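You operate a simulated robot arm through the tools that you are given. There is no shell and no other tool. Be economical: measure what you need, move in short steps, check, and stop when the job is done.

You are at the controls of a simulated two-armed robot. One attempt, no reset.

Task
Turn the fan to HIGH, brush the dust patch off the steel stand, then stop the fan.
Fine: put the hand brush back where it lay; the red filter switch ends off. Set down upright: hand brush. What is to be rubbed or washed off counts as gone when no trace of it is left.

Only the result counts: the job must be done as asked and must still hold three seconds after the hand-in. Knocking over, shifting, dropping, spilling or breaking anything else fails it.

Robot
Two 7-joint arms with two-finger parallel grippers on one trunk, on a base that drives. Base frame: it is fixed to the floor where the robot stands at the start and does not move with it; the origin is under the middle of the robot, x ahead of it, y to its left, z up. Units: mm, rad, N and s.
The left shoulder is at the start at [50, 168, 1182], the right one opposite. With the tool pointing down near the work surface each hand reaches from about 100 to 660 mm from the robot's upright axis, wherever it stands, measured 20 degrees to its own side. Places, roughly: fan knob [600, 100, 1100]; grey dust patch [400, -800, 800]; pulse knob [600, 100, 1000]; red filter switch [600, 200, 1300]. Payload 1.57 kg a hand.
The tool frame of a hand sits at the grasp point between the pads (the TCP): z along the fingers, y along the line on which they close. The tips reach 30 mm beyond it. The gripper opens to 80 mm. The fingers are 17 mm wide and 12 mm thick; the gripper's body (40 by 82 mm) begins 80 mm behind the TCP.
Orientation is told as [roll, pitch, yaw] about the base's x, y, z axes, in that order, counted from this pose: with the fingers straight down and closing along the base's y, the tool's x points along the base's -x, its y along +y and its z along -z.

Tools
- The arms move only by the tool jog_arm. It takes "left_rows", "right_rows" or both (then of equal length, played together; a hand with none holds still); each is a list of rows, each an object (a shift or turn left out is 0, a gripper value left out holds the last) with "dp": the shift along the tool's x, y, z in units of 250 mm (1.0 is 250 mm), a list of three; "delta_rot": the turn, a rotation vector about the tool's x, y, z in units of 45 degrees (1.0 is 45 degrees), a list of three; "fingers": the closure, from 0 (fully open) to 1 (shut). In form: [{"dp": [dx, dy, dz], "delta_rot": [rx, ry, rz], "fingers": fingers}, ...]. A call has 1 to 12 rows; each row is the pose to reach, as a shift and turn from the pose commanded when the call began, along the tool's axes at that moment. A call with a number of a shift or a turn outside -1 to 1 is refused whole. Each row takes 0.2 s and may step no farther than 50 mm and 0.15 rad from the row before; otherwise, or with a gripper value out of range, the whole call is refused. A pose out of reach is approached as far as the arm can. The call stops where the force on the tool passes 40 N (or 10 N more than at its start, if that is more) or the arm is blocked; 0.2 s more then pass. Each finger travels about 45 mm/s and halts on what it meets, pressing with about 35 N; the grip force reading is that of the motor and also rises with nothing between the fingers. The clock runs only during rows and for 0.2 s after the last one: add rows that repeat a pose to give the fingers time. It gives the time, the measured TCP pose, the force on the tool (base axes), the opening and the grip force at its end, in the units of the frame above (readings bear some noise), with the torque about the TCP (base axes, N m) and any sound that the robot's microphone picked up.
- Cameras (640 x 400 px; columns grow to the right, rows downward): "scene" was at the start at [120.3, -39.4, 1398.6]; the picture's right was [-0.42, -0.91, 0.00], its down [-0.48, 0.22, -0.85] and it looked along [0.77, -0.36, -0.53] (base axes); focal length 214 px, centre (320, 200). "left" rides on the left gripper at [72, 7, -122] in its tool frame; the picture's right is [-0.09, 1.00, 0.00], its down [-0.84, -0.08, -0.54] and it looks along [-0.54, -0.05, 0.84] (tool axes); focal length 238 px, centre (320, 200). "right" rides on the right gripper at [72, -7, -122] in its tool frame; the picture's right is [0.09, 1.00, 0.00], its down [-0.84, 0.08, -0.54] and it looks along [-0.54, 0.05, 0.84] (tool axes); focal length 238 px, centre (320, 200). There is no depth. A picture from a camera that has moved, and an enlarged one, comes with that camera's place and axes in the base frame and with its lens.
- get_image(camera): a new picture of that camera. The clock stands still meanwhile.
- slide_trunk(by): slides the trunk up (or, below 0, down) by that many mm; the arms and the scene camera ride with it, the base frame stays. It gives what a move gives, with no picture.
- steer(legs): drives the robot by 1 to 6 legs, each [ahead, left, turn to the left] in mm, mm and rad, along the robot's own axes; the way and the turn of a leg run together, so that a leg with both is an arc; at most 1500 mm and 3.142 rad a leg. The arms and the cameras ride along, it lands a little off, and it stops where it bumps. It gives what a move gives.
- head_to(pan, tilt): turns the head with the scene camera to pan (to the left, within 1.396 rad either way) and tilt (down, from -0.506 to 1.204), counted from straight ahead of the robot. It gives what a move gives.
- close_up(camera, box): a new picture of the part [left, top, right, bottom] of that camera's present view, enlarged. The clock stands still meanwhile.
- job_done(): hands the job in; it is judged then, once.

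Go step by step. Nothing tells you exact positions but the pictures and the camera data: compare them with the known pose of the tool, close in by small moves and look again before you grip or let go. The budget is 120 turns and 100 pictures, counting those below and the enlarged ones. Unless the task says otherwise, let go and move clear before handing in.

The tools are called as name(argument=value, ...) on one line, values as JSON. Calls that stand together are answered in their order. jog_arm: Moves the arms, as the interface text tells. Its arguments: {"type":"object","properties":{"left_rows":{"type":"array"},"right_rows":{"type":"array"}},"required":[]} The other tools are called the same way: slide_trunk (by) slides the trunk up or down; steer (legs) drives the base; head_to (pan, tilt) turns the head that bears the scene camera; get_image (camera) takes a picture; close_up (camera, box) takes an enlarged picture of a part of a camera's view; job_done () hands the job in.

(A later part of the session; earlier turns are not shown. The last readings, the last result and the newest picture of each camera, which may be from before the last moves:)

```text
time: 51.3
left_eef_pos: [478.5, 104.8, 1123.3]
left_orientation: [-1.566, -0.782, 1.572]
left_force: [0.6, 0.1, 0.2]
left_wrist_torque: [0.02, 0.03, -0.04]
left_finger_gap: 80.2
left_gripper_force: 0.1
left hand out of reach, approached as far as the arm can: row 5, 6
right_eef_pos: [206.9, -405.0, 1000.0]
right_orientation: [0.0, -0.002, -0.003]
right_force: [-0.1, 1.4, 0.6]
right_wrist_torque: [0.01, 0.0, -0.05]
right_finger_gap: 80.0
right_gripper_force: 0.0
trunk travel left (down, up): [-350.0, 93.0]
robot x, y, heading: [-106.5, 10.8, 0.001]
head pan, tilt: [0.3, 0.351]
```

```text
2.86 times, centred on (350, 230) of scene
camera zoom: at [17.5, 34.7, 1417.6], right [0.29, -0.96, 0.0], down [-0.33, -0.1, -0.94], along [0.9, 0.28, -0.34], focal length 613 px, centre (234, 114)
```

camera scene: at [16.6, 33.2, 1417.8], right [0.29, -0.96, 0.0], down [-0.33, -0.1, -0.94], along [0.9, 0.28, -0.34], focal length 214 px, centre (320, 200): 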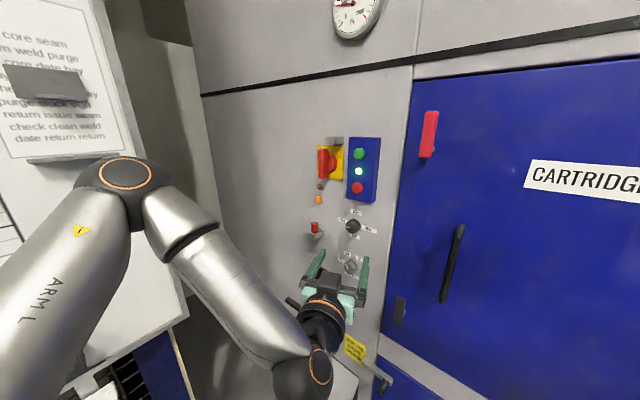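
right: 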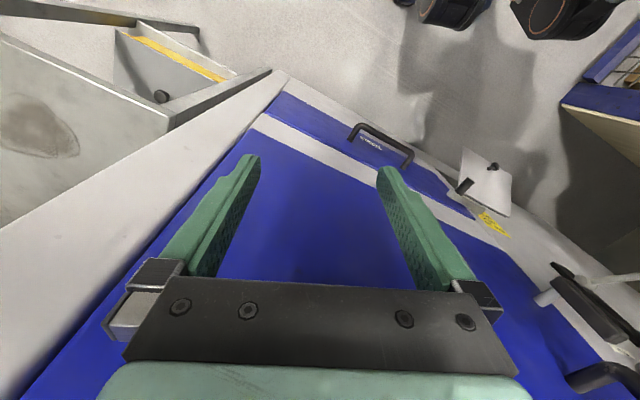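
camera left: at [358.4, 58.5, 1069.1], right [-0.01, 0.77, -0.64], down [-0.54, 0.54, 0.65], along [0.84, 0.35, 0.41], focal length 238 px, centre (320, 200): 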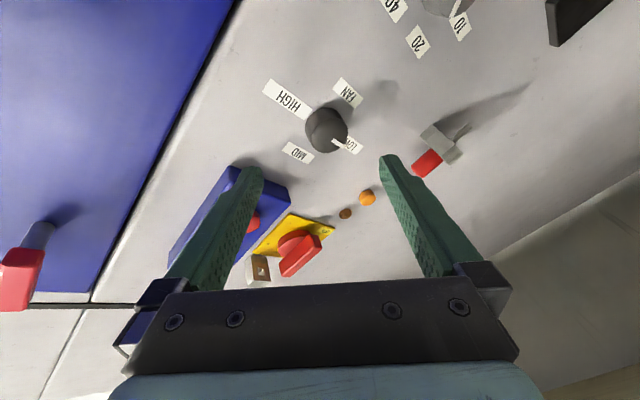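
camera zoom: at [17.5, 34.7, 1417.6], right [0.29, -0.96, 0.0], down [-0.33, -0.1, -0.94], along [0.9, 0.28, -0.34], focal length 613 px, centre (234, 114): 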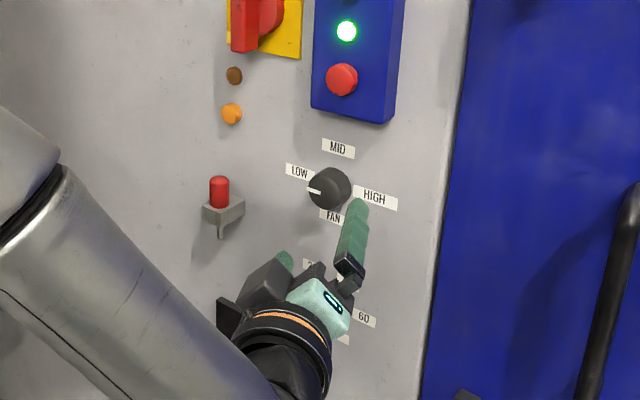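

The knob centre works out near [610, 112, 1121]. The arm was at its reach edge, so I retract slightly and drive 120 mm ahead.

jog_arm(left_rows=[{"dp": [0, 0, -0.12]}, {"dp": [0, 0, -0.25]}])

steer(legs=[[120, 0, 0]])

get_image(camera="left")

```text
time: 51.9
left_eef_pos: [415.9, 103.6, 1123.4]
left_orientation: [-1.572, -0.783, 1.573]
left_force: [0.0, 0.1, -0.1]
left_wrist_torque: [0.03, 0.0, -0.01]
left_finger_gap: 79.8
left_gripper_force: 0.0
right_eef_pos: [205.6, -404.0, 1000.8]
right_orientation: [0.002, 0.001, -0.002]
right_force: [-0.6, 1.1, -0.2]
right_wrist_torque: [0.0, 0.0, -0.02]
right_finger_gap: 80.1
right_gripper_force: 0.0
trunk travel left (down, up): [-350.0, 93.0]
robot x, y, heading: [-111.2, 11.6, -0.001]
head pan, tilt: [0.3, 0.351]
```

```text
time: 53.1
left_eef_pos: [534.4, 103.4, 1122.2]
left_orientation: [-1.573, -0.785, 1.571]
left_force: [-0.6, -0.2, 0.2]
left_wrist_torque: [0.0, -0.01, -0.01]
left_finger_gap: 80.1
left_gripper_force: 0.0
right_eef_pos: [324.5, -405.1, 999.7]
right_orientation: [0.0, 0.002, -0.001]
right_force: [0.4, 0.2, 0.0]
right_wrist_torque: [0.02, 0.03, -0.02]
right_finger_gap: 79.9
right_gripper_force: 0.1
trunk travel left (down, up): [-350.0, 93.0]
robot x, y, heading: [7.6, 10.6, -0.001]
head pan, tilt: [0.3, 0.351]
```

```text
61 pictures are left
camera left: at [414.7, 59.3, 1067.8], right [0.0, 0.77, -0.64], down [-0.54, 0.54, 0.65], along [0.84, 0.35, 0.42], focal length 238 px, centre (320, 200)
```

left: 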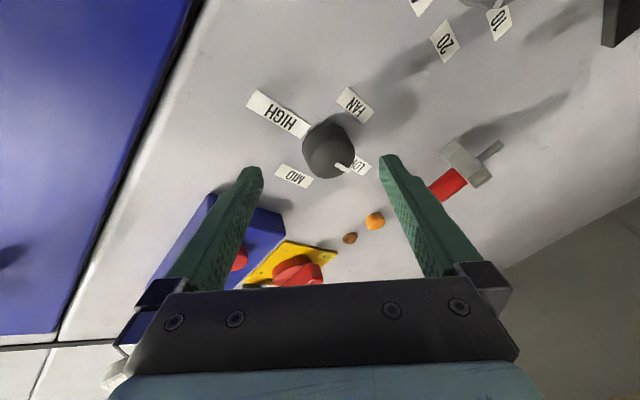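

Nearly aligned; I shift 5 mm along the tool y and advance 35 mm, then look.

jog_arm(left_rows=[{"dp": [0, 0.0216, 0.0]}, {"dp": [0, 0.0216, 0.07]}, {"dp": [0, 0.0216, 0.14]}])

get_image(camera="left")

close_up(camera="scene", box=[300, 160, 440, 300])

```text
time: 53.9
left_eef_pos: [567.9, 106.9, 1119.5]
left_orientation: [-1.572, -0.785, 1.575]
left_force: [-4.9, 0.9, 0.8]
left_wrist_torque: [-0.07, -0.15, -0.21]
left_finger_gap: 79.7
left_gripper_force: 0.1
right_eef_pos: [323.7, -404.0, 999.4]
right_orientation: [-0.001, 0.0, 0.001]
right_force: [-0.7, 0.2, 0.1]
right_wrist_torque: [0.02, -0.03, -0.02]
right_finger_gap: 80.1
right_gripper_force: 0.1
trunk travel left (down, up): [-350.0, 93.0]
robot x, y, heading: [8.4, 9.5, -0.004]
head pan, tilt: [0.3, 0.351]
```

```text
60 pictures are left
camera left: at [448.1, 62.0, 1065.0], right [0.0, 0.77, -0.64], down [-0.54, 0.54, 0.65], along [0.84, 0.35, 0.42], focal length 238 px, centre (320, 200)
```

left: 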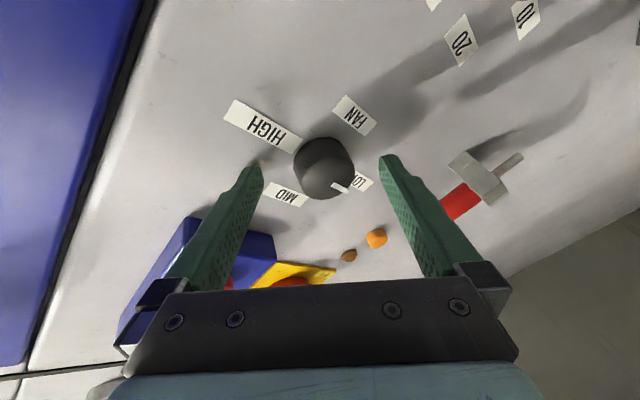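

```text
2.86 times, centred on (370, 230) of scene
camera zoom: at [134.8, 34.8, 1417.8], right [0.29, -0.96, 0.0], down [-0.33, -0.1, -0.94], along [0.9, 0.28, -0.34], focal length 613 px, centre (177, 114)
```

zoom: 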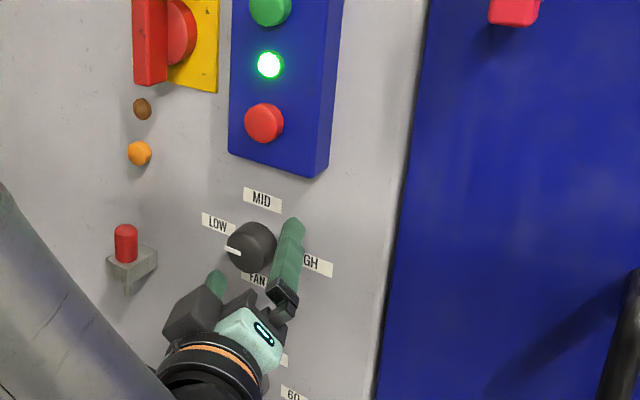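

The force pattern and triangulation show the panel is yawed about 22°. I back off and yaw the tool to match the knob's axis.

jog_arm(left_rows=[{"dp": [0, 0, -0.1]}, {"dp": [-0.03, 0.028, -0.1], "delta_rot": [0.114, 0.114, 0]}, {"dp": [-0.06, 0.056, -0.1], "delta_rot": [0.228, 0.228, 0]}, {"dp": [-0.089, 0.083, -0.101], "delta_rot": [0.342, 0.342, 0]}])

get_image(camera="left")

close_up(camera="scene", box=[300, 160, 440, 300])

```text
time: 54.9
left_eef_pos: [496.1, 25.8, 1172.7]
left_orientation: [-1.553, -0.784, 1.26]
left_force: [0.1, 0.6, -0.2]
left_wrist_torque: [0.0, 0.02, -0.01]
left_finger_gap: 80.0
left_gripper_force: 0.1
left hand out of reach, approached as far as the arm can: row 2, 3, 4
right_eef_pos: [325.7, -404.2, 1001.1]
right_orientation: [0.001, 0.0, 0.001]
right_force: [1.1, 0.2, 0.1]
right_wrist_torque: [-0.03, 0.01, 0.01]
right_finger_gap: 79.9
right_gripper_force: 0.1
trunk travel left (down, up): [-350.0, 93.0]
robot x, y, heading: [9.7, 4.9, 0.0]
head pan, tilt: [0.3, 0.351]
```

```text
58 pictures are left
camera left: at [367.6, 19.3, 1118.2], right [0.22, 0.74, -0.64], down [-0.35, 0.67, 0.65], along [0.91, 0.08, 0.41], focal length 238 px, centre (320, 200)
```

left: 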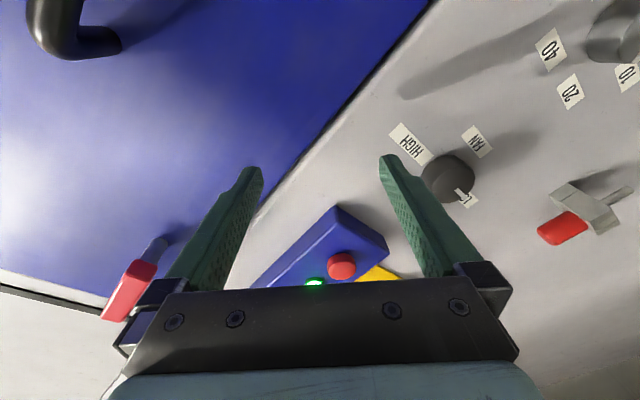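

```text
2.86 times, centred on (370, 230) of scene
camera zoom: at [136.5, 34.9, 1417.6], right [0.29, -0.96, 0.0], down [-0.33, -0.1, -0.94], along [0.9, 0.28, -0.34], focal length 613 px, centre (177, 114)
```

zoom: 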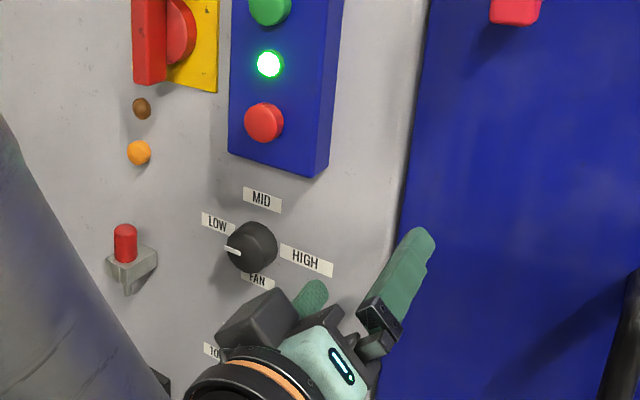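

Yawing the wrist that much is out of reach, so I'll instead turn the whole robot to face the panel. First undo the wrist yaw and retract.

jog_arm(left_rows=[{"dp": [0, 0, -0.15]}, {"dp": [-0.04, 0.04, -0.25], "delta_rot": [-0.1, -0.1, 0]}, {"dp": [-0.08, 0.08, -0.35], "delta_rot": [-0.2, -0.2, 0]}, {"dp": [-0.12, 0.12, -0.4], "delta_rot": [-0.28, -0.28, 0]}])

```text
time: 55.9
left_eef_pos: [420.2, 87.3, 1172.2]
left_orientation: [-1.556, -0.789, 1.574]
left_force: [-0.1, 0.1, 0.5]
left_wrist_torque: [0.01, 0.03, 0.03]
left_finger_gap: 79.8
left_gripper_force: 0.0
left hand out of reach, approached as far as the arm can: row 3, 4
right_eef_pos: [324.8, -405.9, 999.7]
right_orientation: [0.001, -0.001, 0.0]
right_force: [1.0, 1.3, -1.2]
right_wrist_torque: [0.0, 0.0, 0.01]
right_finger_gap: 80.0
right_gripper_force: 0.0
trunk travel left (down, up): [-350.0, 93.0]
robot x, y, heading: [8.3, 11.1, -0.001]
head pan, tilt: [0.3, 0.351]
```

steer(legs=[[20, 172, 0], [0, 0, -0.38]])

get_image(camera="left")

get_image(camera="scene")

```text
time: 58.5
left_eef_pos: [441.2, 99.9, 1172.4]
left_orientation: [-1.557, -0.788, 1.196]
left_force: [-0.5, 0.0, -0.4]
left_wrist_torque: [-0.02, 0.01, -0.01]
left_finger_gap: 79.9
left_gripper_force: 0.1
right_eef_pos: [170.3, -320.4, 999.5]
right_orientation: [0.0, 0.0, -0.379]
right_force: [0.4, 0.5, 0.1]
right_wrist_torque: [0.03, 0.03, 0.01]
right_finger_gap: 80.2
right_gripper_force: 0.1
trunk travel left (down, up): [-350.0, 93.0]
robot x, y, heading: [31.6, 183.1, -0.375]
head pan, tilt: [0.3, 0.351]
```

```text
56 pictures are left
camera left: at [311.3, 103.5, 1118.6], right [0.27, 0.72, -0.64], down [-0.31, 0.69, 0.65], along [0.91, 0.02, 0.41], focal length 238 px, centre (320, 200)
```

left: 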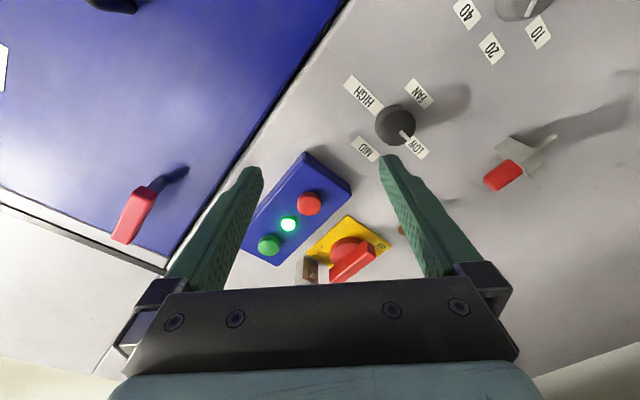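

```text
55 pictures are left
camera scene: at [157.0, 156.5, 1417.7], right [-0.08, -1.0, 0.0], down [-0.34, 0.03, -0.94], along [0.94, -0.07, -0.34], focal length 214 px, centre (320, 200)
```

scene: 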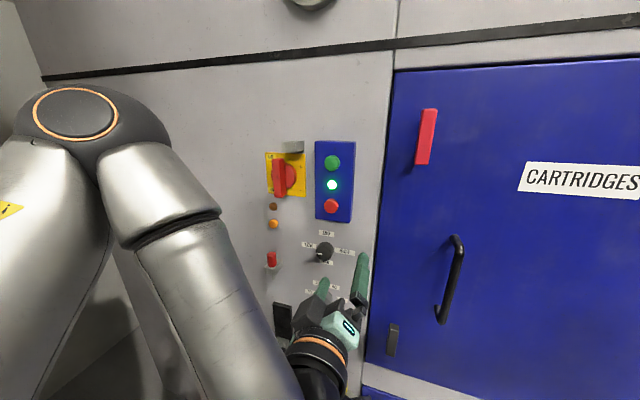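

Now both cameras agree the knob is at [606, 111.5, 1119]. I move the hand to 60 mm in front of it.

jog_arm(left_rows=[{"dp": [-0.014, 0.09, 0.05]}, {"dp": [-0.027, 0.18, 0.12]}, {"dp": [-0.04, 0.27, 0.24]}, {"dp": [-0.054, 0.354, 0.355]}])

get_image(camera="left")

```text
time: 59.5
left_eef_pos: [535.8, 121.2, 1129.7]
left_orientation: [-1.55, -0.789, 1.198]
left_force: [0.3, 0.5, 0.0]
left_wrist_torque: [0.0, -0.02, -0.01]
left_finger_gap: 79.9
left_gripper_force: 0.1
left hand out of reach, approached as far as the arm can: row 4
right_eef_pos: [169.9, -320.5, 999.9]
right_orientation: [0.0, 0.001, -0.378]
right_force: [0.6, -0.5, -0.1]
right_wrist_torque: [0.0, 0.03, 0.0]
right_finger_gap: 80.1
right_gripper_force: 0.0
trunk travel left (down, up): [-350.0, 93.0]
robot x, y, heading: [28.3, 181.7, -0.38]
head pan, tilt: [0.3, 0.351]
```

```text
54 pictures are left
camera left: at [407.1, 122.3, 1076.2], right [0.26, 0.72, -0.64], down [-0.31, 0.69, 0.66], along [0.91, 0.03, 0.41], focal length 238 px, centre (320, 200)
```

left: 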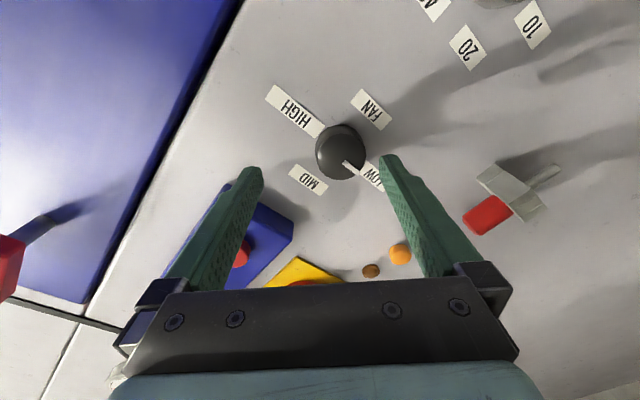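

The −45° roll seems to hit a wrist limit, so I roll back to 0° while centring on the knob.

jog_arm(left_rows=[{"dp": [0, 0, 0], "delta_rot": [0, 0, 0.167]}, {"dp": [0, 0.02, 0.0], "delta_rot": [0, 0, 0.333]}, {"dp": [-0.01, 0.04, 0.0], "delta_rot": [0, 0, 0.5]}, {"dp": [-0.02, 0.06, 0], "delta_rot": [0, 0, 0.667]}, {"dp": [-0.02, 0.076, 0.02], "delta_rot": [0, 0, 0.833]}, {"dp": [-0.02, 0.076, 0.035], "delta_rot": [0, 0, 1]}])

get_image(camera="left")

```text
time: 60.9
left_eef_pos: [539.1, 117.9, 1130.6]
left_orientation: [0.459, -1.557, -0.819]
left_force: [0.9, 0.3, 0.4]
left_wrist_torque: [0.02, 0.02, -0.04]
left_finger_gap: 80.0
left_gripper_force: 0.1
left hand out of reach, approached as far as the arm can: row 2, 3, 4, 5, 6
right_eef_pos: [170.2, -321.0, 1001.1]
right_orientation: [-0.001, 0.0, -0.379]
right_force: [-0.3, 0.6, 0.5]
right_wrist_torque: [0.0, 0.0, -0.04]
right_finger_gap: 79.8
right_gripper_force: 0.2
trunk travel left (down, up): [-350.0, 93.0]
robot x, y, heading: [31.7, 179.7, -0.38]
head pan, tilt: [0.3, 0.351]
```

```text
53 pictures are left
camera left: at [427.9, 168.6, 1059.9], right [0.35, 0.93, 0.1], down [-0.53, 0.11, 0.84], along [0.77, -0.35, 0.53], focal length 238 px, centre (320, 200)
```

left: 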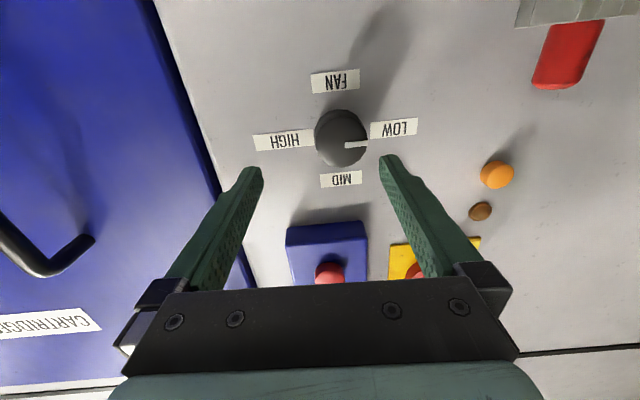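

Moving left relative to the robot seems limiting. I shift the robot 100 mm to its left and bring the hand back to the right.

steer(legs=[[-30, 100, 0]])

jog_arm(left_rows=[{"dp": [0, -0.15, 0]}, {"dp": [0.02, -0.3, 0]}, {"dp": [0.04, -0.36, 0.03]}])

get_image(camera="left")

```text
time: 62.1
left_eef_pos: [547.6, 219.4, 1130.0]
left_orientation: [0.179, -1.558, -0.541]
left_force: [1.0, 0.8, 0.5]
left_wrist_torque: [0.02, 0.01, -0.03]
left_finger_gap: 80.1
left_gripper_force: 0.1
right_eef_pos: [178.1, -218.4, 1001.0]
right_orientation: [0.0, 0.002, -0.379]
right_force: [-0.5, 0.4, 0.1]
right_wrist_torque: [-0.03, 0.03, -0.02]
right_finger_gap: 80.0
right_gripper_force: 0.0
trunk travel left (down, up): [-350.0, 93.0]
robot x, y, heading: [37.7, 283.8, -0.379]
head pan, tilt: [0.3, 0.351]
```

```text
time: 62.9
left_eef_pos: [523.3, 131.8, 1119.5]
left_orientation: [0.256, -1.557, -0.613]
left_force: [-0.3, -0.2, -0.8]
left_wrist_torque: [0.04, 0.01, -0.02]
left_finger_gap: 80.1
left_gripper_force: 0.1
right_eef_pos: [179.7, -218.3, 999.0]
right_orientation: [-0.001, 0.001, -0.379]
right_force: [0.3, -0.4, 0.5]
right_wrist_torque: [0.02, -0.01, 0.0]
right_finger_gap: 80.0
right_gripper_force: 0.1
trunk travel left (down, up): [-350.0, 93.0]
robot x, y, heading: [37.4, 284.0, -0.377]
head pan, tilt: [0.3, 0.351]
```

```text
52 pictures are left
camera left: at [411.9, 183.9, 1049.8], right [0.35, 0.93, 0.1], down [-0.53, 0.11, 0.84], along [0.77, -0.35, 0.53], focal length 238 px, centre (320, 200)
```

left: 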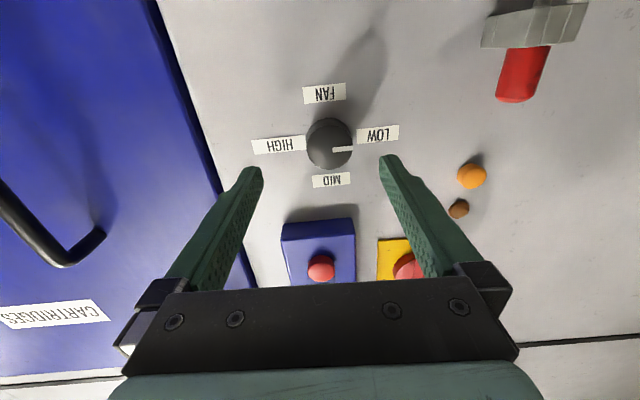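

Now within reach. I centre, and test the −45° roll here.

jog_arm(left_rows=[{"dp": [0, 0.02, 0], "delta_rot": [0, 0, -0.167]}, {"dp": [0, 0.037, 0.0], "delta_rot": [0, 0, -0.333]}, {"dp": [0, 0.037, 0.0], "delta_rot": [0, 0, -0.5]}, {"dp": [0, 0.037, 0], "delta_rot": [0, 0, -0.667]}, {"dp": [0, 0.037, 0], "delta_rot": [0, 0, -0.833]}, {"dp": [0, 0.037, 0], "delta_rot": [0, 0, -1]}])

get_image(camera="left")

```text
time: 64.3
left_eef_pos: [526.2, 141.4, 1118.9]
left_orientation: [-1.555, -0.785, 1.199]
left_force: [-0.1, 0.4, -0.1]
left_wrist_torque: [0.0, 0.02, 0.01]
left_finger_gap: 79.9
left_gripper_force: 0.1
right_eef_pos: [177.5, -218.3, 1000.5]
right_orientation: [0.001, 0.001, -0.378]
right_force: [-0.3, -0.2, -0.2]
right_wrist_torque: [0.01, 0.01, -0.04]
right_finger_gap: 79.9
right_gripper_force: 0.1
trunk travel left (down, up): [-350.0, 93.0]
robot x, y, heading: [38.1, 282.7, -0.377]
head pan, tilt: [0.3, 0.351]
```

```text
51 pictures are left
camera left: at [396.2, 143.1, 1066.0], right [0.26, 0.72, -0.64], down [-0.31, 0.69, 0.65], along [0.91, 0.03, 0.41], focal length 238 px, centre (320, 200)
```

left: 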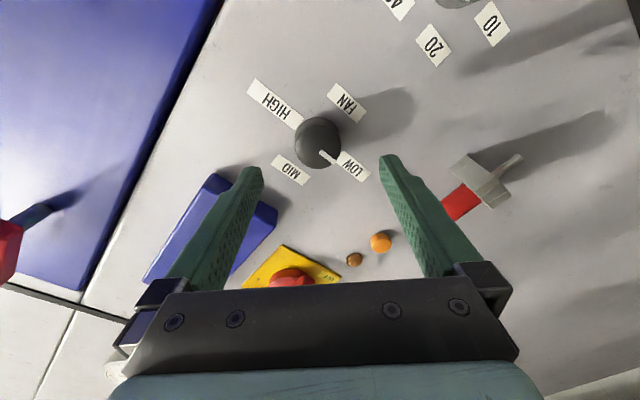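

Well centred at (318,143). I advance 56 mm.

jog_arm(left_rows=[{"dp": [0, 0, 0.08]}, {"dp": [0, 0, 0.16]}, {"dp": [0, 0, 0.2]}, {"dp": [0, 0, 0.225]}])

get_image(camera="left")

```text
time: 65.3
left_eef_pos: [578.7, 120.9, 1118.2]
left_orientation: [-1.555, -0.79, 1.197]
left_force: [0.2, -0.2, -0.5]
left_wrist_torque: [0.03, 0.03, -0.02]
left_finger_gap: 79.8
left_gripper_force: 0.0
right_eef_pos: [178.0, -219.0, 999.4]
right_orientation: [0.0, 0.0, -0.378]
right_force: [-0.7, 0.6, -1.1]
right_wrist_torque: [-0.03, 0.02, -0.03]
right_finger_gap: 80.0
right_gripper_force: 0.0
trunk travel left (down, up): [-350.0, 93.0]
robot x, y, heading: [36.6, 283.1, -0.377]
head pan, tilt: [0.3, 0.351]
```

```text
50 pictures are left
camera left: at [448.8, 123.4, 1065.3], right [0.27, 0.72, -0.64], down [-0.31, 0.69, 0.65], along [0.91, 0.02, 0.41], focal length 238 px, centre (320, 200)
```

left: 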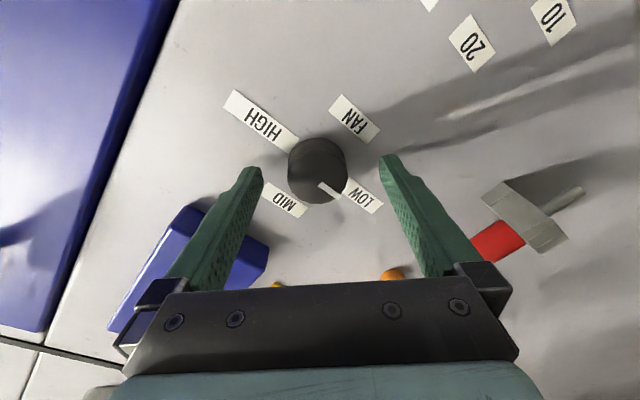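

The tips straddle the knob. I close the fingers.

jog_arm(left_rows=[{"dp": [0, 0, 0.012], "fingers": 1}, {"dp": [0, 0, 0.012], "fingers": 1}, {"dp": [0, 0, 0.012], "fingers": 1}, {"dp": [0, 0, 0.012], "fingers": 1}])

get_image(camera="left")

```text
time: 66.3
left_eef_pos: [580.1, 119.1, 1120.2]
left_orientation: [-1.559, -0.789, 1.198]
left_force: [1.4, -4.4, 5.5]
left_wrist_torque: [-0.06, -0.22, -0.62]
left_finger_gap: 41.1
left_gripper_force: 28.5
right_eef_pos: [177.9, -218.6, 998.9]
right_orientation: [0.001, 0.002, -0.378]
right_force: [-0.2, -0.6, 0.3]
right_wrist_torque: [0.01, 0.01, 0.0]
right_finger_gap: 80.3
right_gripper_force: 0.0
trunk travel left (down, up): [-350.0, 93.0]
robot x, y, heading: [40.4, 283.2, -0.377]
head pan, tilt: [0.3, 0.351]
```

```text
49 pictures are left
camera left: at [451.5, 121.4, 1066.1], right [0.27, 0.72, -0.64], down [-0.31, 0.69, 0.65], along [0.91, 0.02, 0.41], focal length 238 px, centre (320, 200)
```

left: 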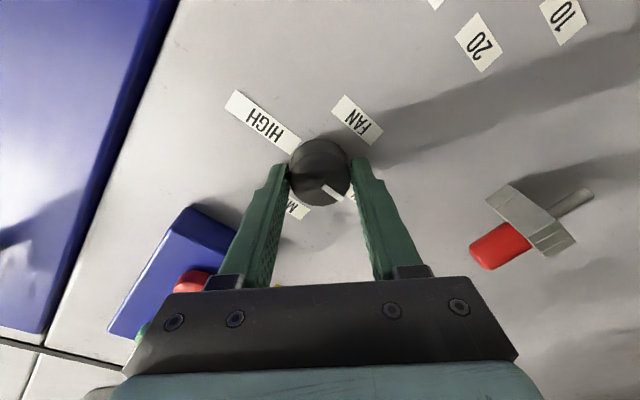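

Gripped at 41 mm. I turn clockwise (as seen by me) 45° first and check the pointer.

jog_arm(left_rows=[{"dp": [0, -0.008, 0], "delta_rot": [0, 0, 0.167]}, {"dp": [0, -0.008, 0], "delta_rot": [0, 0, 0.333]}, {"dp": [0, -0.008, 0], "delta_rot": [0, 0, 0.5]}, {"dp": [0, -0.008, 0], "delta_rot": [0, 0, 0.667]}, {"dp": [0, -0.008, 0], "delta_rot": [0, 0, 0.833]}, {"dp": [0, -0.008, 0], "delta_rot": [0, 0, 1]}])

get_image(camera="left")

```text
time: 67.7
left_eef_pos: [581.2, 118.7, 1120.1]
left_orientation: [0.451, -1.557, -0.812]
left_force: [-0.4, 0.0, 0.4]
left_wrist_torque: [-0.49, -1.15, -0.65]
left_finger_gap: 41.0
left_gripper_force: 45.4
right_eef_pos: [179.2, -218.4, 1000.2]
right_orientation: [0.0, 0.001, -0.379]
right_force: [-0.5, -1.6, -0.1]
right_wrist_torque: [-0.02, -0.03, 0.01]
right_finger_gap: 79.8
right_gripper_force: 0.1
trunk travel left (down, up): [-350.0, 93.0]
robot x, y, heading: [37.6, 281.4, -0.374]
head pan, tilt: [0.3, 0.351]
```

```text
48 pictures are left
camera left: at [469.9, 170.9, 1050.4], right [0.35, 0.93, 0.1], down [-0.53, 0.11, 0.84], along [0.77, -0.35, 0.53], focal length 238 px, centre (320, 200)
```

left: 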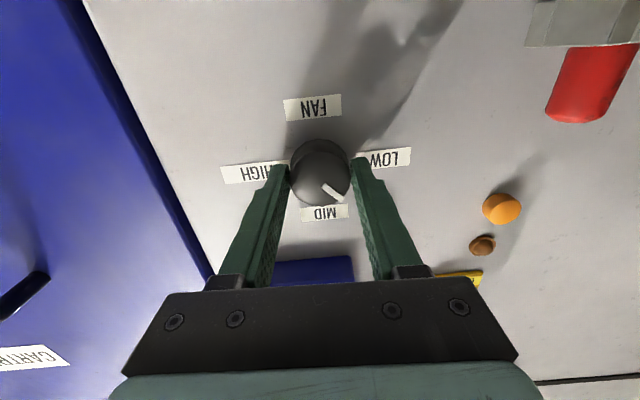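

The pointer turned with the hand. I continue another 90° as far as the wrist allows.

jog_arm(left_rows=[{"delta_rot": [0, 0, 0.167]}, {"delta_rot": [0, 0, 0.333]}, {"delta_rot": [0, 0, 0.5]}, {"delta_rot": [0, 0, 0.667]}, {"delta_rot": [0, 0, 0.833]}, {"delta_rot": [0, 0, 1]}])

jog_arm(left_rows=[{"delta_rot": [0, 0, 0.167]}, {"delta_rot": [0, 0, 0.333]}, {"delta_rot": [0, 0, 0.5]}, {"delta_rot": [0, 0, 0.667]}, {"delta_rot": [0, 0, 0.833]}, {"delta_rot": [0, 0, 1]}])

get_image(camera="left")

```text
time: 69.1
left_eef_pos: [580.5, 119.0, 1120.5]
left_orientation: [1.553, -0.777, -1.92]
left_force: [-0.3, 0.5, 2.1]
left_wrist_torque: [-0.12, -0.31, -1.1]
left_finger_gap: 40.8
left_gripper_force: 44.6
right_eef_pos: [178.0, -217.9, 1000.4]
right_orientation: [0.0, 0.0, -0.38]
right_force: [0.3, -0.4, -0.3]
right_wrist_torque: [0.0, -0.01, 0.02]
right_finger_gap: 79.9
right_gripper_force: 0.1
trunk travel left (down, up): [-350.0, 93.0]
robot x, y, heading: [33.9, 286.0, -0.379]
head pan, tilt: [0.3, 0.351]
```

```text
time: 70.5
left_eef_pos: [582.0, 119.2, 1120.2]
left_orientation: [1.558, 0.008, -1.932]
left_force: [0.1, -1.3, -2.0]
left_wrist_torque: [-0.56, -1.24, 1.07]
left_finger_gap: 40.5
left_gripper_force: 44.6
right_eef_pos: [178.4, -218.5, 999.3]
right_orientation: [0.001, -0.001, -0.379]
right_force: [-0.4, -0.3, -0.2]
right_wrist_torque: [0.0, 0.02, -0.04]
right_finger_gap: 80.1
right_gripper_force: 0.1
trunk travel left (down, up): [-350.0, 93.0]
robot x, y, heading: [32.5, 280.0, -0.374]
head pan, tilt: [0.3, 0.351]
```

```text
47 pictures are left
camera left: at [493.8, 231.2, 1129.5], right [-0.02, -0.1, 1.0], down [-0.8, -0.59, -0.08], along [0.6, -0.8, -0.06], focal length 238 px, centre (320, 200)
```

left: 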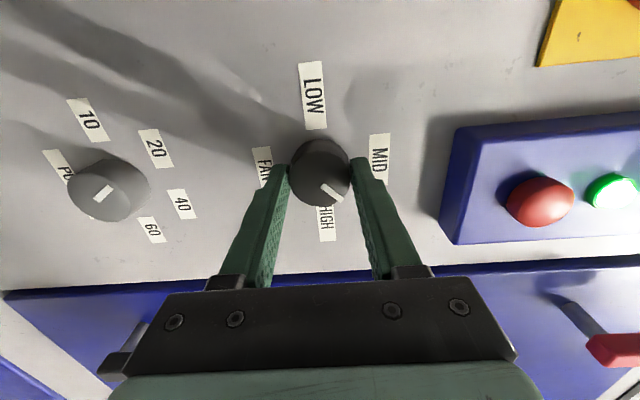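

The pointer is now between MID and HIGH. One more 45°.

jog_arm(left_rows=[{"delta_rot": [0, 0, 0.167]}, {"delta_rot": [0, 0, 0.333]}, {"delta_rot": [0, 0, 0.5]}, {"delta_rot": [0, 0, 0.667]}, {"delta_rot": [0, 0, 0.833]}, {"delta_rot": [0, 0, 1]}, {"delta_rot": [0, 0, 1]}])

close_up(camera="left", box=[220, 80, 420, 280])

```text
time: 72.1
left_eef_pos: [580.5, 118.9, 1120.6]
left_orientation: [1.554, 0.79, -1.944]
left_force: [2.2, 1.2, 0.4]
left_wrist_torque: [-0.92, -0.96, -0.16]
left_finger_gap: 40.9
left_gripper_force: 45.1
right_eef_pos: [178.9, -217.8, 1000.3]
right_orientation: [0.0, 0.001, -0.38]
right_force: [-0.1, -0.4, -0.3]
right_wrist_torque: [0.03, 0.02, 0.02]
right_finger_gap: 80.1
right_gripper_force: 0.0
trunk travel left (down, up): [-350.0, 93.0]
robot x, y, heading: [40.5, 282.9, -0.383]
head pan, tilt: [0.3, 0.351]
```

```text
2.00 times, centred on (320, 180) of left
camera zoom: at [485.2, 206.8, 1178.1], right [-0.27, -0.72, 0.64], down [-0.7, -0.31, -0.64], along [0.66, -0.62, -0.43], focal length 477 px, centre (320, 240)
```

zoom: 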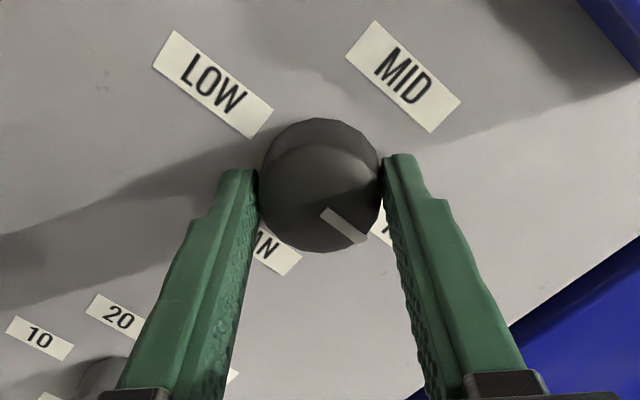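

Pointer aligned with HIGH. I release and retract, then check.

jog_arm(left_rows=[{"fingers": 0}, {"fingers": 0}, {"fingers": 0}, {"fingers": 0}, {"dp": [0, 0, -0.15]}, {"dp": [0, 0, -0.3]}])

get_image(camera="left")

get_image(camera="scene")

```text
time: 73.5
left_eef_pos: [509.7, 146.3, 1121.2]
left_orientation: [1.553, 0.79, -1.944]
left_force: [0.6, -0.8, -0.1]
left_wrist_torque: [-0.02, -0.02, -0.01]
left_finger_gap: 80.0
left_gripper_force: 0.1
right_eef_pos: [178.1, -218.7, 998.9]
right_orientation: [0.0, -0.001, -0.378]
right_force: [0.4, -0.6, -0.9]
right_wrist_torque: [0.0, -0.04, -0.01]
right_finger_gap: 80.2
right_gripper_force: 0.2
trunk travel left (down, up): [-350.0, 93.0]
robot x, y, heading: [35.4, 283.3, -0.383]
head pan, tilt: [0.3, 0.351]
```

```text
45 pictures are left
camera left: at [414.2, 233.4, 1179.0], right [-0.27, -0.72, 0.64], down [-0.7, -0.31, -0.64], along [0.66, -0.62, -0.43], focal length 238 px, centre (320, 200)
```

left: 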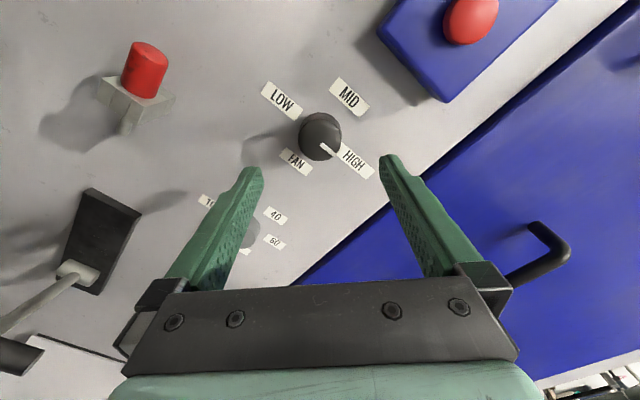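

```text
44 pictures are left
camera scene: at [165.3, 259.2, 1417.7], right [-0.08, -1.0, 0.0], down [-0.34, 0.03, -0.94], along [0.94, -0.07, -0.34], focal length 214 px, centre (320, 200)
```

scene: 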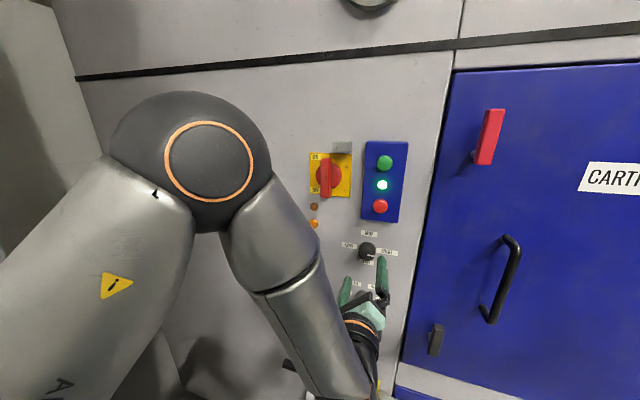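

The knob is at HIGH. I zoom on the red filter switch to read its positions.

close_up(camera="scene", box=[295, 130, 415, 230])

```text
4.00 times, centred on (355, 180) of scene
camera zoom: at [165.3, 259.2, 1417.7], right [-0.08, -1.0, 0.0], down [-0.34, 0.03, -0.94], along [0.94, -0.07, -0.34], focal length 858 px, centre (180, 280)
```

zoom: 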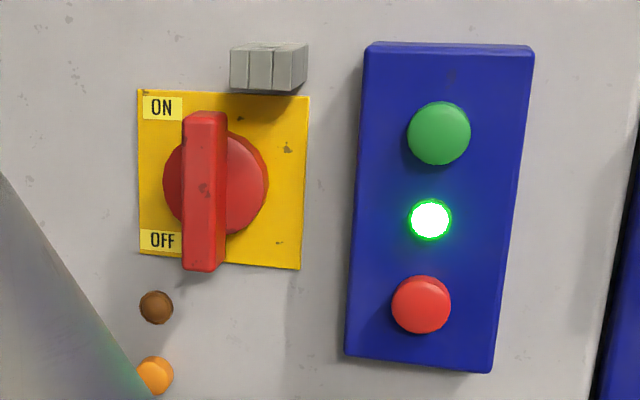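

Fan is at HIGH. Next the brush: before approaching the stand I measure my own base footprint by looking straight down.

head_to(pan=-0.6, tilt=1.2)

get_image(camera="scene")

```text
time: 74.7
left_eef_pos: [510.6, 145.6, 1119.6]
left_orientation: [1.552, 0.788, -1.944]
left_force: [-0.1, -0.4, 0.9]
left_wrist_torque: [0.0, -0.02, 0.0]
left_finger_gap: 79.9
left_gripper_force: 0.1
right_eef_pos: [178.0, -218.0, 999.3]
right_orientation: [0.0, 0.001, -0.378]
right_force: [0.0, -0.2, 0.0]
right_wrist_torque: [-0.01, -0.04, -0.01]
right_finger_gap: 80.1
right_gripper_force: 0.1
trunk travel left (down, up): [-350.0, 93.0]
robot x, y, heading: [38.6, 282.4, -0.379]
head pan, tilt: [-0.6, 1.201]
```

```text
42 pictures are left
camera scene: at [104.3, 220.2, 1350.3], right [-0.83, -0.56, 0.0], down [-0.52, 0.77, -0.36], along [0.2, -0.3, -0.93], focal length 214 px, centre (320, 200)
```

scene: 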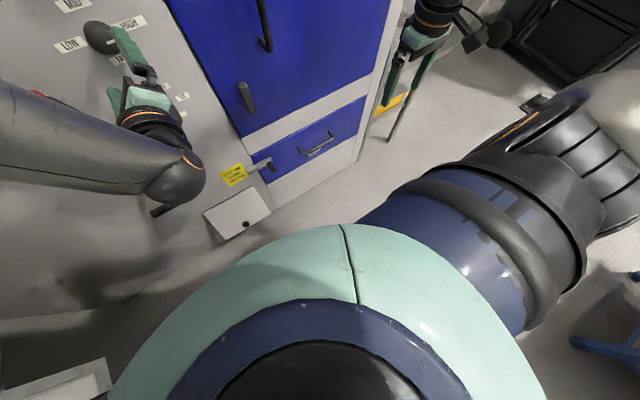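

I back off from the panel, slide to the far right, clear of everything, before rearranging the arms.

steer(legs=[[-230, 0, 0], [0, -1450, 0]])

jog_arm(left_rows=[{"delta_rot": [0, 0, -0.167]}, {"delta_rot": [0, 0, -0.333]}, {"delta_rot": [0, 0, -0.5]}, {"delta_rot": [0, 0, -0.667]}, {"delta_rot": [0, 0, -0.833]}, {"delta_rot": [0, 0, -1]}], right_rows=[{"dp": [-0.08, 0.15, 0]}, {"dp": [-0.16, 0.3, 0]}, {"dp": [-0.24, 0.45, 0]}, {"dp": [-0.32, 0.6, 0]}, {"dp": [-0.4, 0.75, 0]}, {"dp": [-0.48, 0.88, 0]}])

jog_arm(left_rows=[{"delta_rot": [0, 0, -0.167]}, {"delta_rot": [0, 0, -0.333]}, {"delta_rot": [0, 0, -0.5]}, {"delta_rot": [0, 0, -0.667]}, {"delta_rot": [0, 0, -0.833]}, {"delta_rot": [0, 0, -1]}])

head_to(pan=0.3, tilt=0.6)

get_image(camera="scene")

```text
time: 83.3
left_eef_pos: [-244.6, -1126.2, 1121.5]
left_orientation: [1.554, 0.789, -1.942]
left_force: [0.9, -0.3, 0.1]
left_wrist_torque: [0.0, -0.03, 0.0]
left_finger_gap: 80.0
left_gripper_force: 0.0
right_eef_pos: [-575.9, -1490.9, 999.6]
right_orientation: [0.0, 0.0, -0.379]
right_force: [1.0, 0.2, -0.2]
right_wrist_torque: [0.02, 0.01, 0.0]
right_finger_gap: 80.1
right_gripper_force: 0.0
trunk travel left (down, up): [-350.0, 93.0]
robot x, y, heading: [-723.2, -993.1, -0.383]
head pan, tilt: [-0.6, 1.201]
```

```text
time: 84.7
left_eef_pos: [-243.4, -1127.9, 1120.1]
left_orientation: [1.557, 0.0, -1.93]
left_force: [0.5, 0.4, 0.4]
left_wrist_torque: [0.01, 0.0, 0.03]
left_finger_gap: 79.8
left_gripper_force: 0.1
right_eef_pos: [-383.0, -1330.5, 998.3]
right_orientation: [0.002, 0.003, -0.379]
right_force: [0.4, 0.1, 1.3]
right_wrist_torque: [0.02, 0.02, 0.0]
right_finger_gap: 80.1
right_gripper_force: 0.1
trunk travel left (down, up): [-350.0, 93.0]
robot x, y, heading: [-722.0, -992.0, -0.383]
head pan, tilt: [-0.6, 1.201]
```

```text
time: 86.1
left_eef_pos: [-243.2, -1125.9, 1120.4]
left_orientation: [1.554, -0.786, -1.92]
left_force: [0.7, 0.2, 0.1]
left_wrist_torque: [0.03, 0.0, 0.02]
left_finger_gap: 79.9
left_gripper_force: 0.0
right_eef_pos: [-383.7, -1331.5, 999.7]
right_orientation: [-0.001, 0.001, -0.379]
right_force: [0.1, -0.3, -0.4]
right_wrist_torque: [-0.04, -0.03, 0.01]
right_finger_gap: 80.3
right_gripper_force: 0.1
trunk travel left (down, up): [-350.0, 93.0]
robot x, y, heading: [-719.3, -989.0, -0.377]
head pan, tilt: [-0.6, 1.201]
```

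```text
time: 87.3
left_eef_pos: [-243.4, -1126.5, 1121.0]
left_orientation: [1.552, -0.781, -1.917]
left_force: [0.0, 0.3, 0.1]
left_wrist_torque: [0.01, 0.02, 0.0]
left_finger_gap: 80.2
left_gripper_force: 0.0
right_eef_pos: [-384.6, -1330.6, 1000.0]
right_orientation: [0.0, 0.0, -0.379]
right_force: [-0.5, -0.2, 0.0]
right_wrist_torque: [0.03, 0.02, -0.01]
right_finger_gap: 79.9
right_gripper_force: 0.0
trunk travel left (down, up): [-350.0, 93.0]
robot x, y, heading: [-716.9, -990.3, -0.376]
head pan, tilt: [0.3, 0.6]
```

```text
41 pictures are left
camera scene: at [-594.0, -1013.4, 1394.9], right [-0.08, -1.0, 0.0], down [-0.56, 0.04, -0.82], along [0.82, -0.07, -0.57], focal length 214 px, centre (320, 200)
```

scene: 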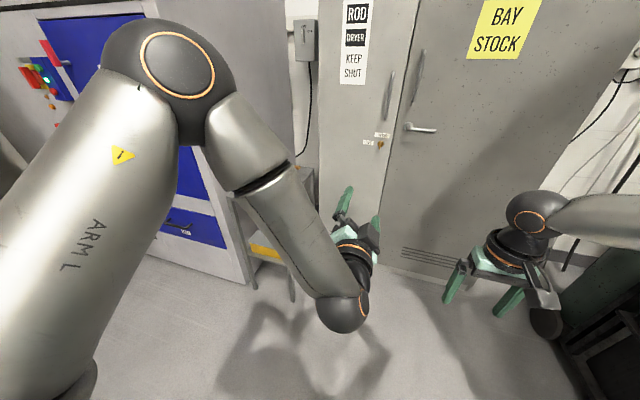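

I bring the left arm back to a tucked tool-down posture.

jog_arm(left_rows=[{"delta_rot": [0, 0, -0.167]}, {"delta_rot": [0, 0, -0.333]}, {"delta_rot": [0, 0, -0.5]}, {"delta_rot": [0, 0, -0.667]}, {"delta_rot": [0, 0, -0.833]}, {"delta_rot": [0, 0, -1]}])

jog_arm(left_rows=[{"dp": [-0.02, 0, -0.05], "delta_rot": [0, 0.167, 0]}, {"dp": [-0.04, 0, -0.1], "delta_rot": [0, 0.333, 0]}, {"dp": [-0.06, 0, -0.15], "delta_rot": [0, 0.5, 0]}, {"dp": [-0.08, 0, -0.2], "delta_rot": [0, 0.667, 0]}, {"dp": [-0.1, 0, -0.25], "delta_rot": [0, 0.833, 0]}, {"dp": [-0.12, 0, -0.3], "delta_rot": [0, 1, 0]}])

jog_arm(left_rows=[{"dp": [0, 0.1, 0], "delta_rot": [0, 0.167, 0]}, {"dp": [0, 0.2, 0], "delta_rot": [0, 0.333, 0]}, {"dp": [0, 0.3, 0], "delta_rot": [0, 0.5, 0]}, {"dp": [0, 0.4, 0], "delta_rot": [0, 0.667, 0]}, {"dp": [0, 0.5, 0], "delta_rot": [0, 0.833, 0]}, {"dp": [0, 0.6, 0], "delta_rot": [0, 1, 0]}])

```text
time: 88.7
left_eef_pos: [-243.5, -1125.0, 1121.7]
left_orientation: [0.086, -1.558, -0.447]
left_force: [-0.7, -0.5, 0.9]
left_wrist_torque: [-0.03, -0.02, 0.02]
left_finger_gap: 80.1
left_gripper_force: 0.0
right_eef_pos: [-384.7, -1330.4, 999.5]
right_orientation: [0.001, 0.001, -0.38]
right_force: [-0.1, 0.2, -0.3]
right_wrist_torque: [0.01, -0.03, 0.01]
right_finger_gap: 80.0
right_gripper_force: 0.1
trunk travel left (down, up): [-350.0, 93.0]
robot x, y, heading: [-719.3, -989.1, -0.38]
head pan, tilt: [0.3, 0.6]
```

```text
time: 90.1
left_eef_pos: [-314.2, -1100.7, 1151.3]
left_orientation: [0.006, -0.77, -0.365]
left_force: [0.1, -0.4, 0.2]
left_wrist_torque: [-0.01, 0.02, 0.03]
left_finger_gap: 80.1
left_gripper_force: 0.0
right_eef_pos: [-385.1, -1330.9, 998.7]
right_orientation: [-0.001, 0.0, -0.38]
right_force: [-0.7, -0.1, -0.8]
right_wrist_torque: [0.03, -0.01, 0.0]
right_finger_gap: 80.0
right_gripper_force: 0.0
trunk travel left (down, up): [-350.0, 93.0]
robot x, y, heading: [-715.4, -987.9, -0.375]
head pan, tilt: [0.3, 0.6]
```

```text
time: 91.5
left_eef_pos: [-261.4, -959.1, 1152.9]
left_orientation: [0.002, 0.016, -0.362]
left_force: [0.8, -0.3, 0.8]
left_wrist_torque: [-0.02, 0.01, -0.01]
left_finger_gap: 79.7
left_gripper_force: 0.1
right_eef_pos: [-383.8, -1330.7, 999.0]
right_orientation: [0.001, 0.0, -0.379]
right_force: [0.4, 0.1, 0.0]
right_wrist_torque: [0.0, -0.04, -0.01]
right_finger_gap: 79.8
right_gripper_force: 0.1
trunk travel left (down, up): [-350.0, 93.0]
robot x, y, heading: [-716.9, -992.9, -0.375]
head pan, tilt: [0.3, 0.6]
```

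steer(legs=[[430, 0, 0], [0, 0, 1.31]])

head_to(pan=-0.5, tilt=0.75)

get_image(camera="scene")

```text
time: 97.4
left_eef_pos: [-232.0, -700.7, 1153.0]
left_orientation: [0.003, 0.012, 0.955]
left_force: [0.1, 0.2, -0.8]
left_wrist_torque: [-0.02, 0.02, 0.01]
left_finger_gap: 80.0
left_gripper_force: 0.0
right_eef_pos: [96.8, -911.3, 999.2]
right_orientation: [-0.001, 0.001, 0.936]
right_force: [0.1, 0.3, -0.1]
right_wrist_torque: [0.02, -0.01, 0.01]
right_finger_gap: 79.9
right_gripper_force: 0.1
trunk travel left (down, up): [-350.0, 93.0]
robot x, y, heading: [-315.1, -1148.2, 0.935]
head pan, tilt: [0.3, 0.6]
```

```text
time: 98.5
left_eef_pos: [-231.9, -700.4, 1151.6]
left_orientation: [0.002, 0.012, 0.955]
left_force: [-0.1, 0.1, -0.3]
left_wrist_torque: [0.03, 0.04, 0.0]
left_finger_gap: 80.0
left_gripper_force: 0.0
right_eef_pos: [96.8, -911.4, 999.9]
right_orientation: [-0.001, -0.001, 0.934]
right_force: [-0.2, 0.5, -0.7]
right_wrist_torque: [0.04, -0.01, 0.02]
right_finger_gap: 80.1
right_gripper_force: 0.0
trunk travel left (down, up): [-350.0, 93.0]
robot x, y, heading: [-323.1, -1144.2, 0.935]
head pan, tilt: [-0.499, 0.75]
```

```text
40 pictures are left
camera scene: at [-220.4, -1083.7, 1382.0], right [0.42, -0.91, 0.0], down [-0.62, -0.29, -0.73], along [0.66, 0.31, -0.68], focal length 214 px, centre (320, 200)
```

scene: 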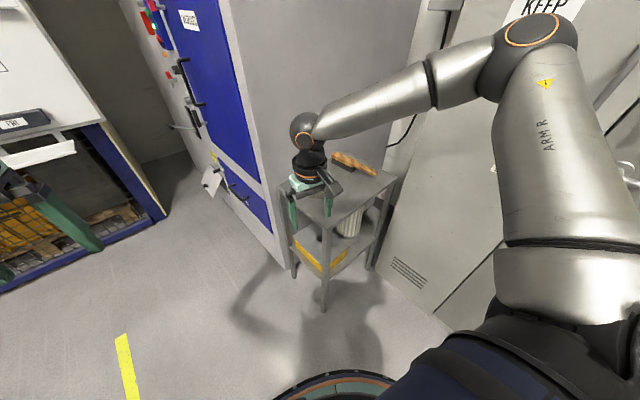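

The stand is aligned with the machine and the locker front is behind it; I'll stand off the stand's near-right corner so the right arm reaches the brush without its elbow meeting the locker.

steer(legs=[[161, -275, 0], [0, 0, -0.228]])

head_to(pan=-0.2, tilt=0.9)

get_image(camera="scene")

get_image(camera="right")

```text
time: 101.5
left_eef_pos: [185.6, -765.1, 1152.9]
left_orientation: [0.004, 0.011, 0.725]
left_force: [-0.3, 0.0, -0.8]
left_wrist_torque: [-0.02, 0.03, 0.01]
left_finger_gap: 79.9
left_gripper_force: 0.0
right_eef_pos: [457.1, -1046.8, 1000.1]
right_orientation: [0.0, 0.001, 0.705]
right_force: [-0.5, -0.8, 0.2]
right_wrist_torque: [0.0, -0.01, 0.0]
right_finger_gap: 80.0
right_gripper_force: 0.1
trunk travel left (down, up): [-350.0, 93.0]
robot x, y, heading: [2.2, -1185.3, 0.701]
head pan, tilt: [-0.499, 0.75]
```

```text
time: 102.3
left_eef_pos: [185.8, -765.8, 1153.3]
left_orientation: [0.002, 0.013, 0.724]
left_force: [-0.4, -0.6, -0.6]
left_wrist_torque: [-0.01, 0.0, 0.0]
left_finger_gap: 80.1
left_gripper_force: 0.1
right_eef_pos: [457.3, -1046.9, 1000.3]
right_orientation: [-0.001, 0.001, 0.706]
right_force: [0.7, -0.1, -0.2]
right_wrist_torque: [-0.05, -0.01, -0.02]
right_finger_gap: 79.9
right_gripper_force: 0.0
trunk travel left (down, up): [-350.0, 93.0]
robot x, y, heading: [-0.6, -1182.4, 0.704]
head pan, tilt: [-0.201, 0.901]
```

```text
39 pictures are left
camera scene: at [94.8, -1122.5, 1370.1], right [0.48, -0.88, 0.0], down [-0.69, -0.38, -0.62], along [0.54, 0.3, -0.78], focal length 214 px, centre (320, 200)
```

scene: 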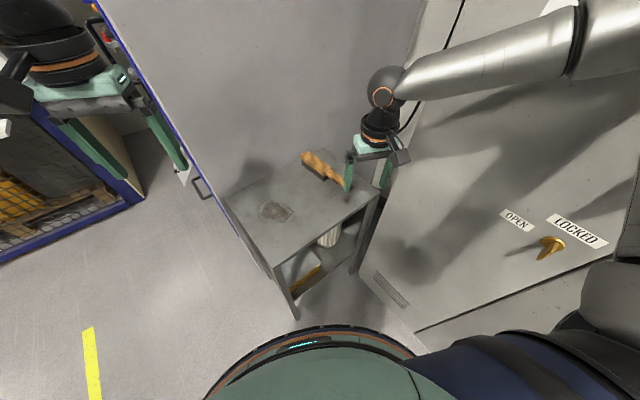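

```text
38 pictures are left
camera right: at [406.6, -1098.2, 1121.5], right [-0.72, 0.7, 0.0], down [0.59, 0.6, 0.54], along [0.38, 0.39, -0.84], focal length 238 px, centre (320, 200)
```

right: 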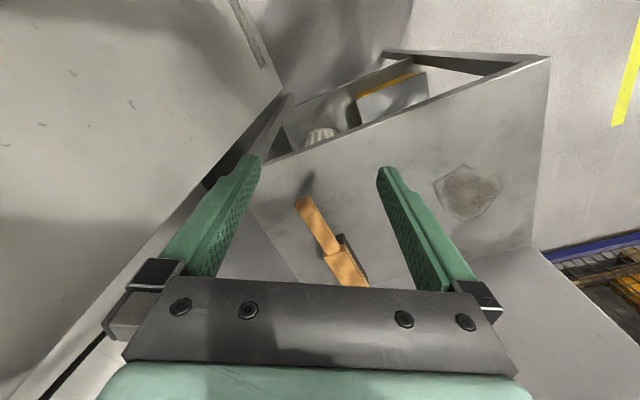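

Clearances look fine: my base is about 290 mm in radius. I move 50 mm closer, turn a bit, and lower the trunk 100 mm after raising the right hand by the same amount.

jog_arm(right_rows=[{"dp": [0, 0, -0.13], "delta_rot": [0, 0, 0]}, {"dp": [0, 0, -0.26]}, {"dp": [0, 0, -0.4]}])

steer(legs=[[49, 10, 0], [0, 0, 0.14]])

slide_trunk(by=-100)

```text
time: 103.1
left_eef_pos: [185.2, -765.0, 1152.9]
left_orientation: [0.003, 0.011, 0.725]
left_force: [-1.2, 0.0, -0.3]
left_wrist_torque: [0.02, 0.01, -0.01]
left_finger_gap: 79.9
left_gripper_force: 0.0
right_eef_pos: [455.4, -1047.1, 1100.3]
right_orientation: [0.001, 0.001, 0.707]
right_force: [0.0, -0.6, 0.0]
right_wrist_torque: [0.02, -0.02, 0.02]
right_finger_gap: 80.1
right_gripper_force: 0.1
trunk travel left (down, up): [-350.0, 93.0]
robot x, y, heading: [-1.8, -1181.0, 0.702]
head pan, tilt: [-0.201, 0.901]
```

```text
time: 104.6
left_eef_pos: [156.3, -704.2, 1152.9]
left_orientation: [0.003, 0.012, 0.864]
left_force: [-0.6, 0.2, 0.3]
left_wrist_torque: [-0.02, -0.02, 0.01]
left_finger_gap: 80.1
left_gripper_force: 0.0
right_eef_pos: [463.6, -945.1, 1099.6]
right_orientation: [0.0, 0.0, 0.849]
right_force: [-0.4, -0.7, 0.7]
right_wrist_torque: [0.0, 0.0, 0.0]
right_finger_gap: 80.1
right_gripper_force: 0.1
trunk travel left (down, up): [-350.0, 93.0]
robot x, y, heading: [28.0, -1141.7, 0.845]
head pan, tilt: [-0.201, 0.901]
```

```text
time: 105.9
left_eef_pos: [156.7, -704.7, 1052.5]
left_orientation: [0.004, 0.01, 0.866]
left_force: [0.0, -0.2, 0.3]
left_wrist_torque: [-0.02, -0.01, -0.01]
left_finger_gap: 80.1
left_gripper_force: 0.0
right_eef_pos: [463.3, -945.5, 1000.1]
right_orientation: [-0.002, 0.0, 0.848]
right_force: [-0.6, -0.3, -0.6]
right_wrist_torque: [0.0, 0.03, -0.02]
right_finger_gap: 80.2
right_gripper_force: 0.2
trunk travel left (down, up): [-250.0, 193.0]
robot x, y, heading: [28.3, -1141.0, 0.847]
head pan, tilt: [-0.201, 0.901]
```

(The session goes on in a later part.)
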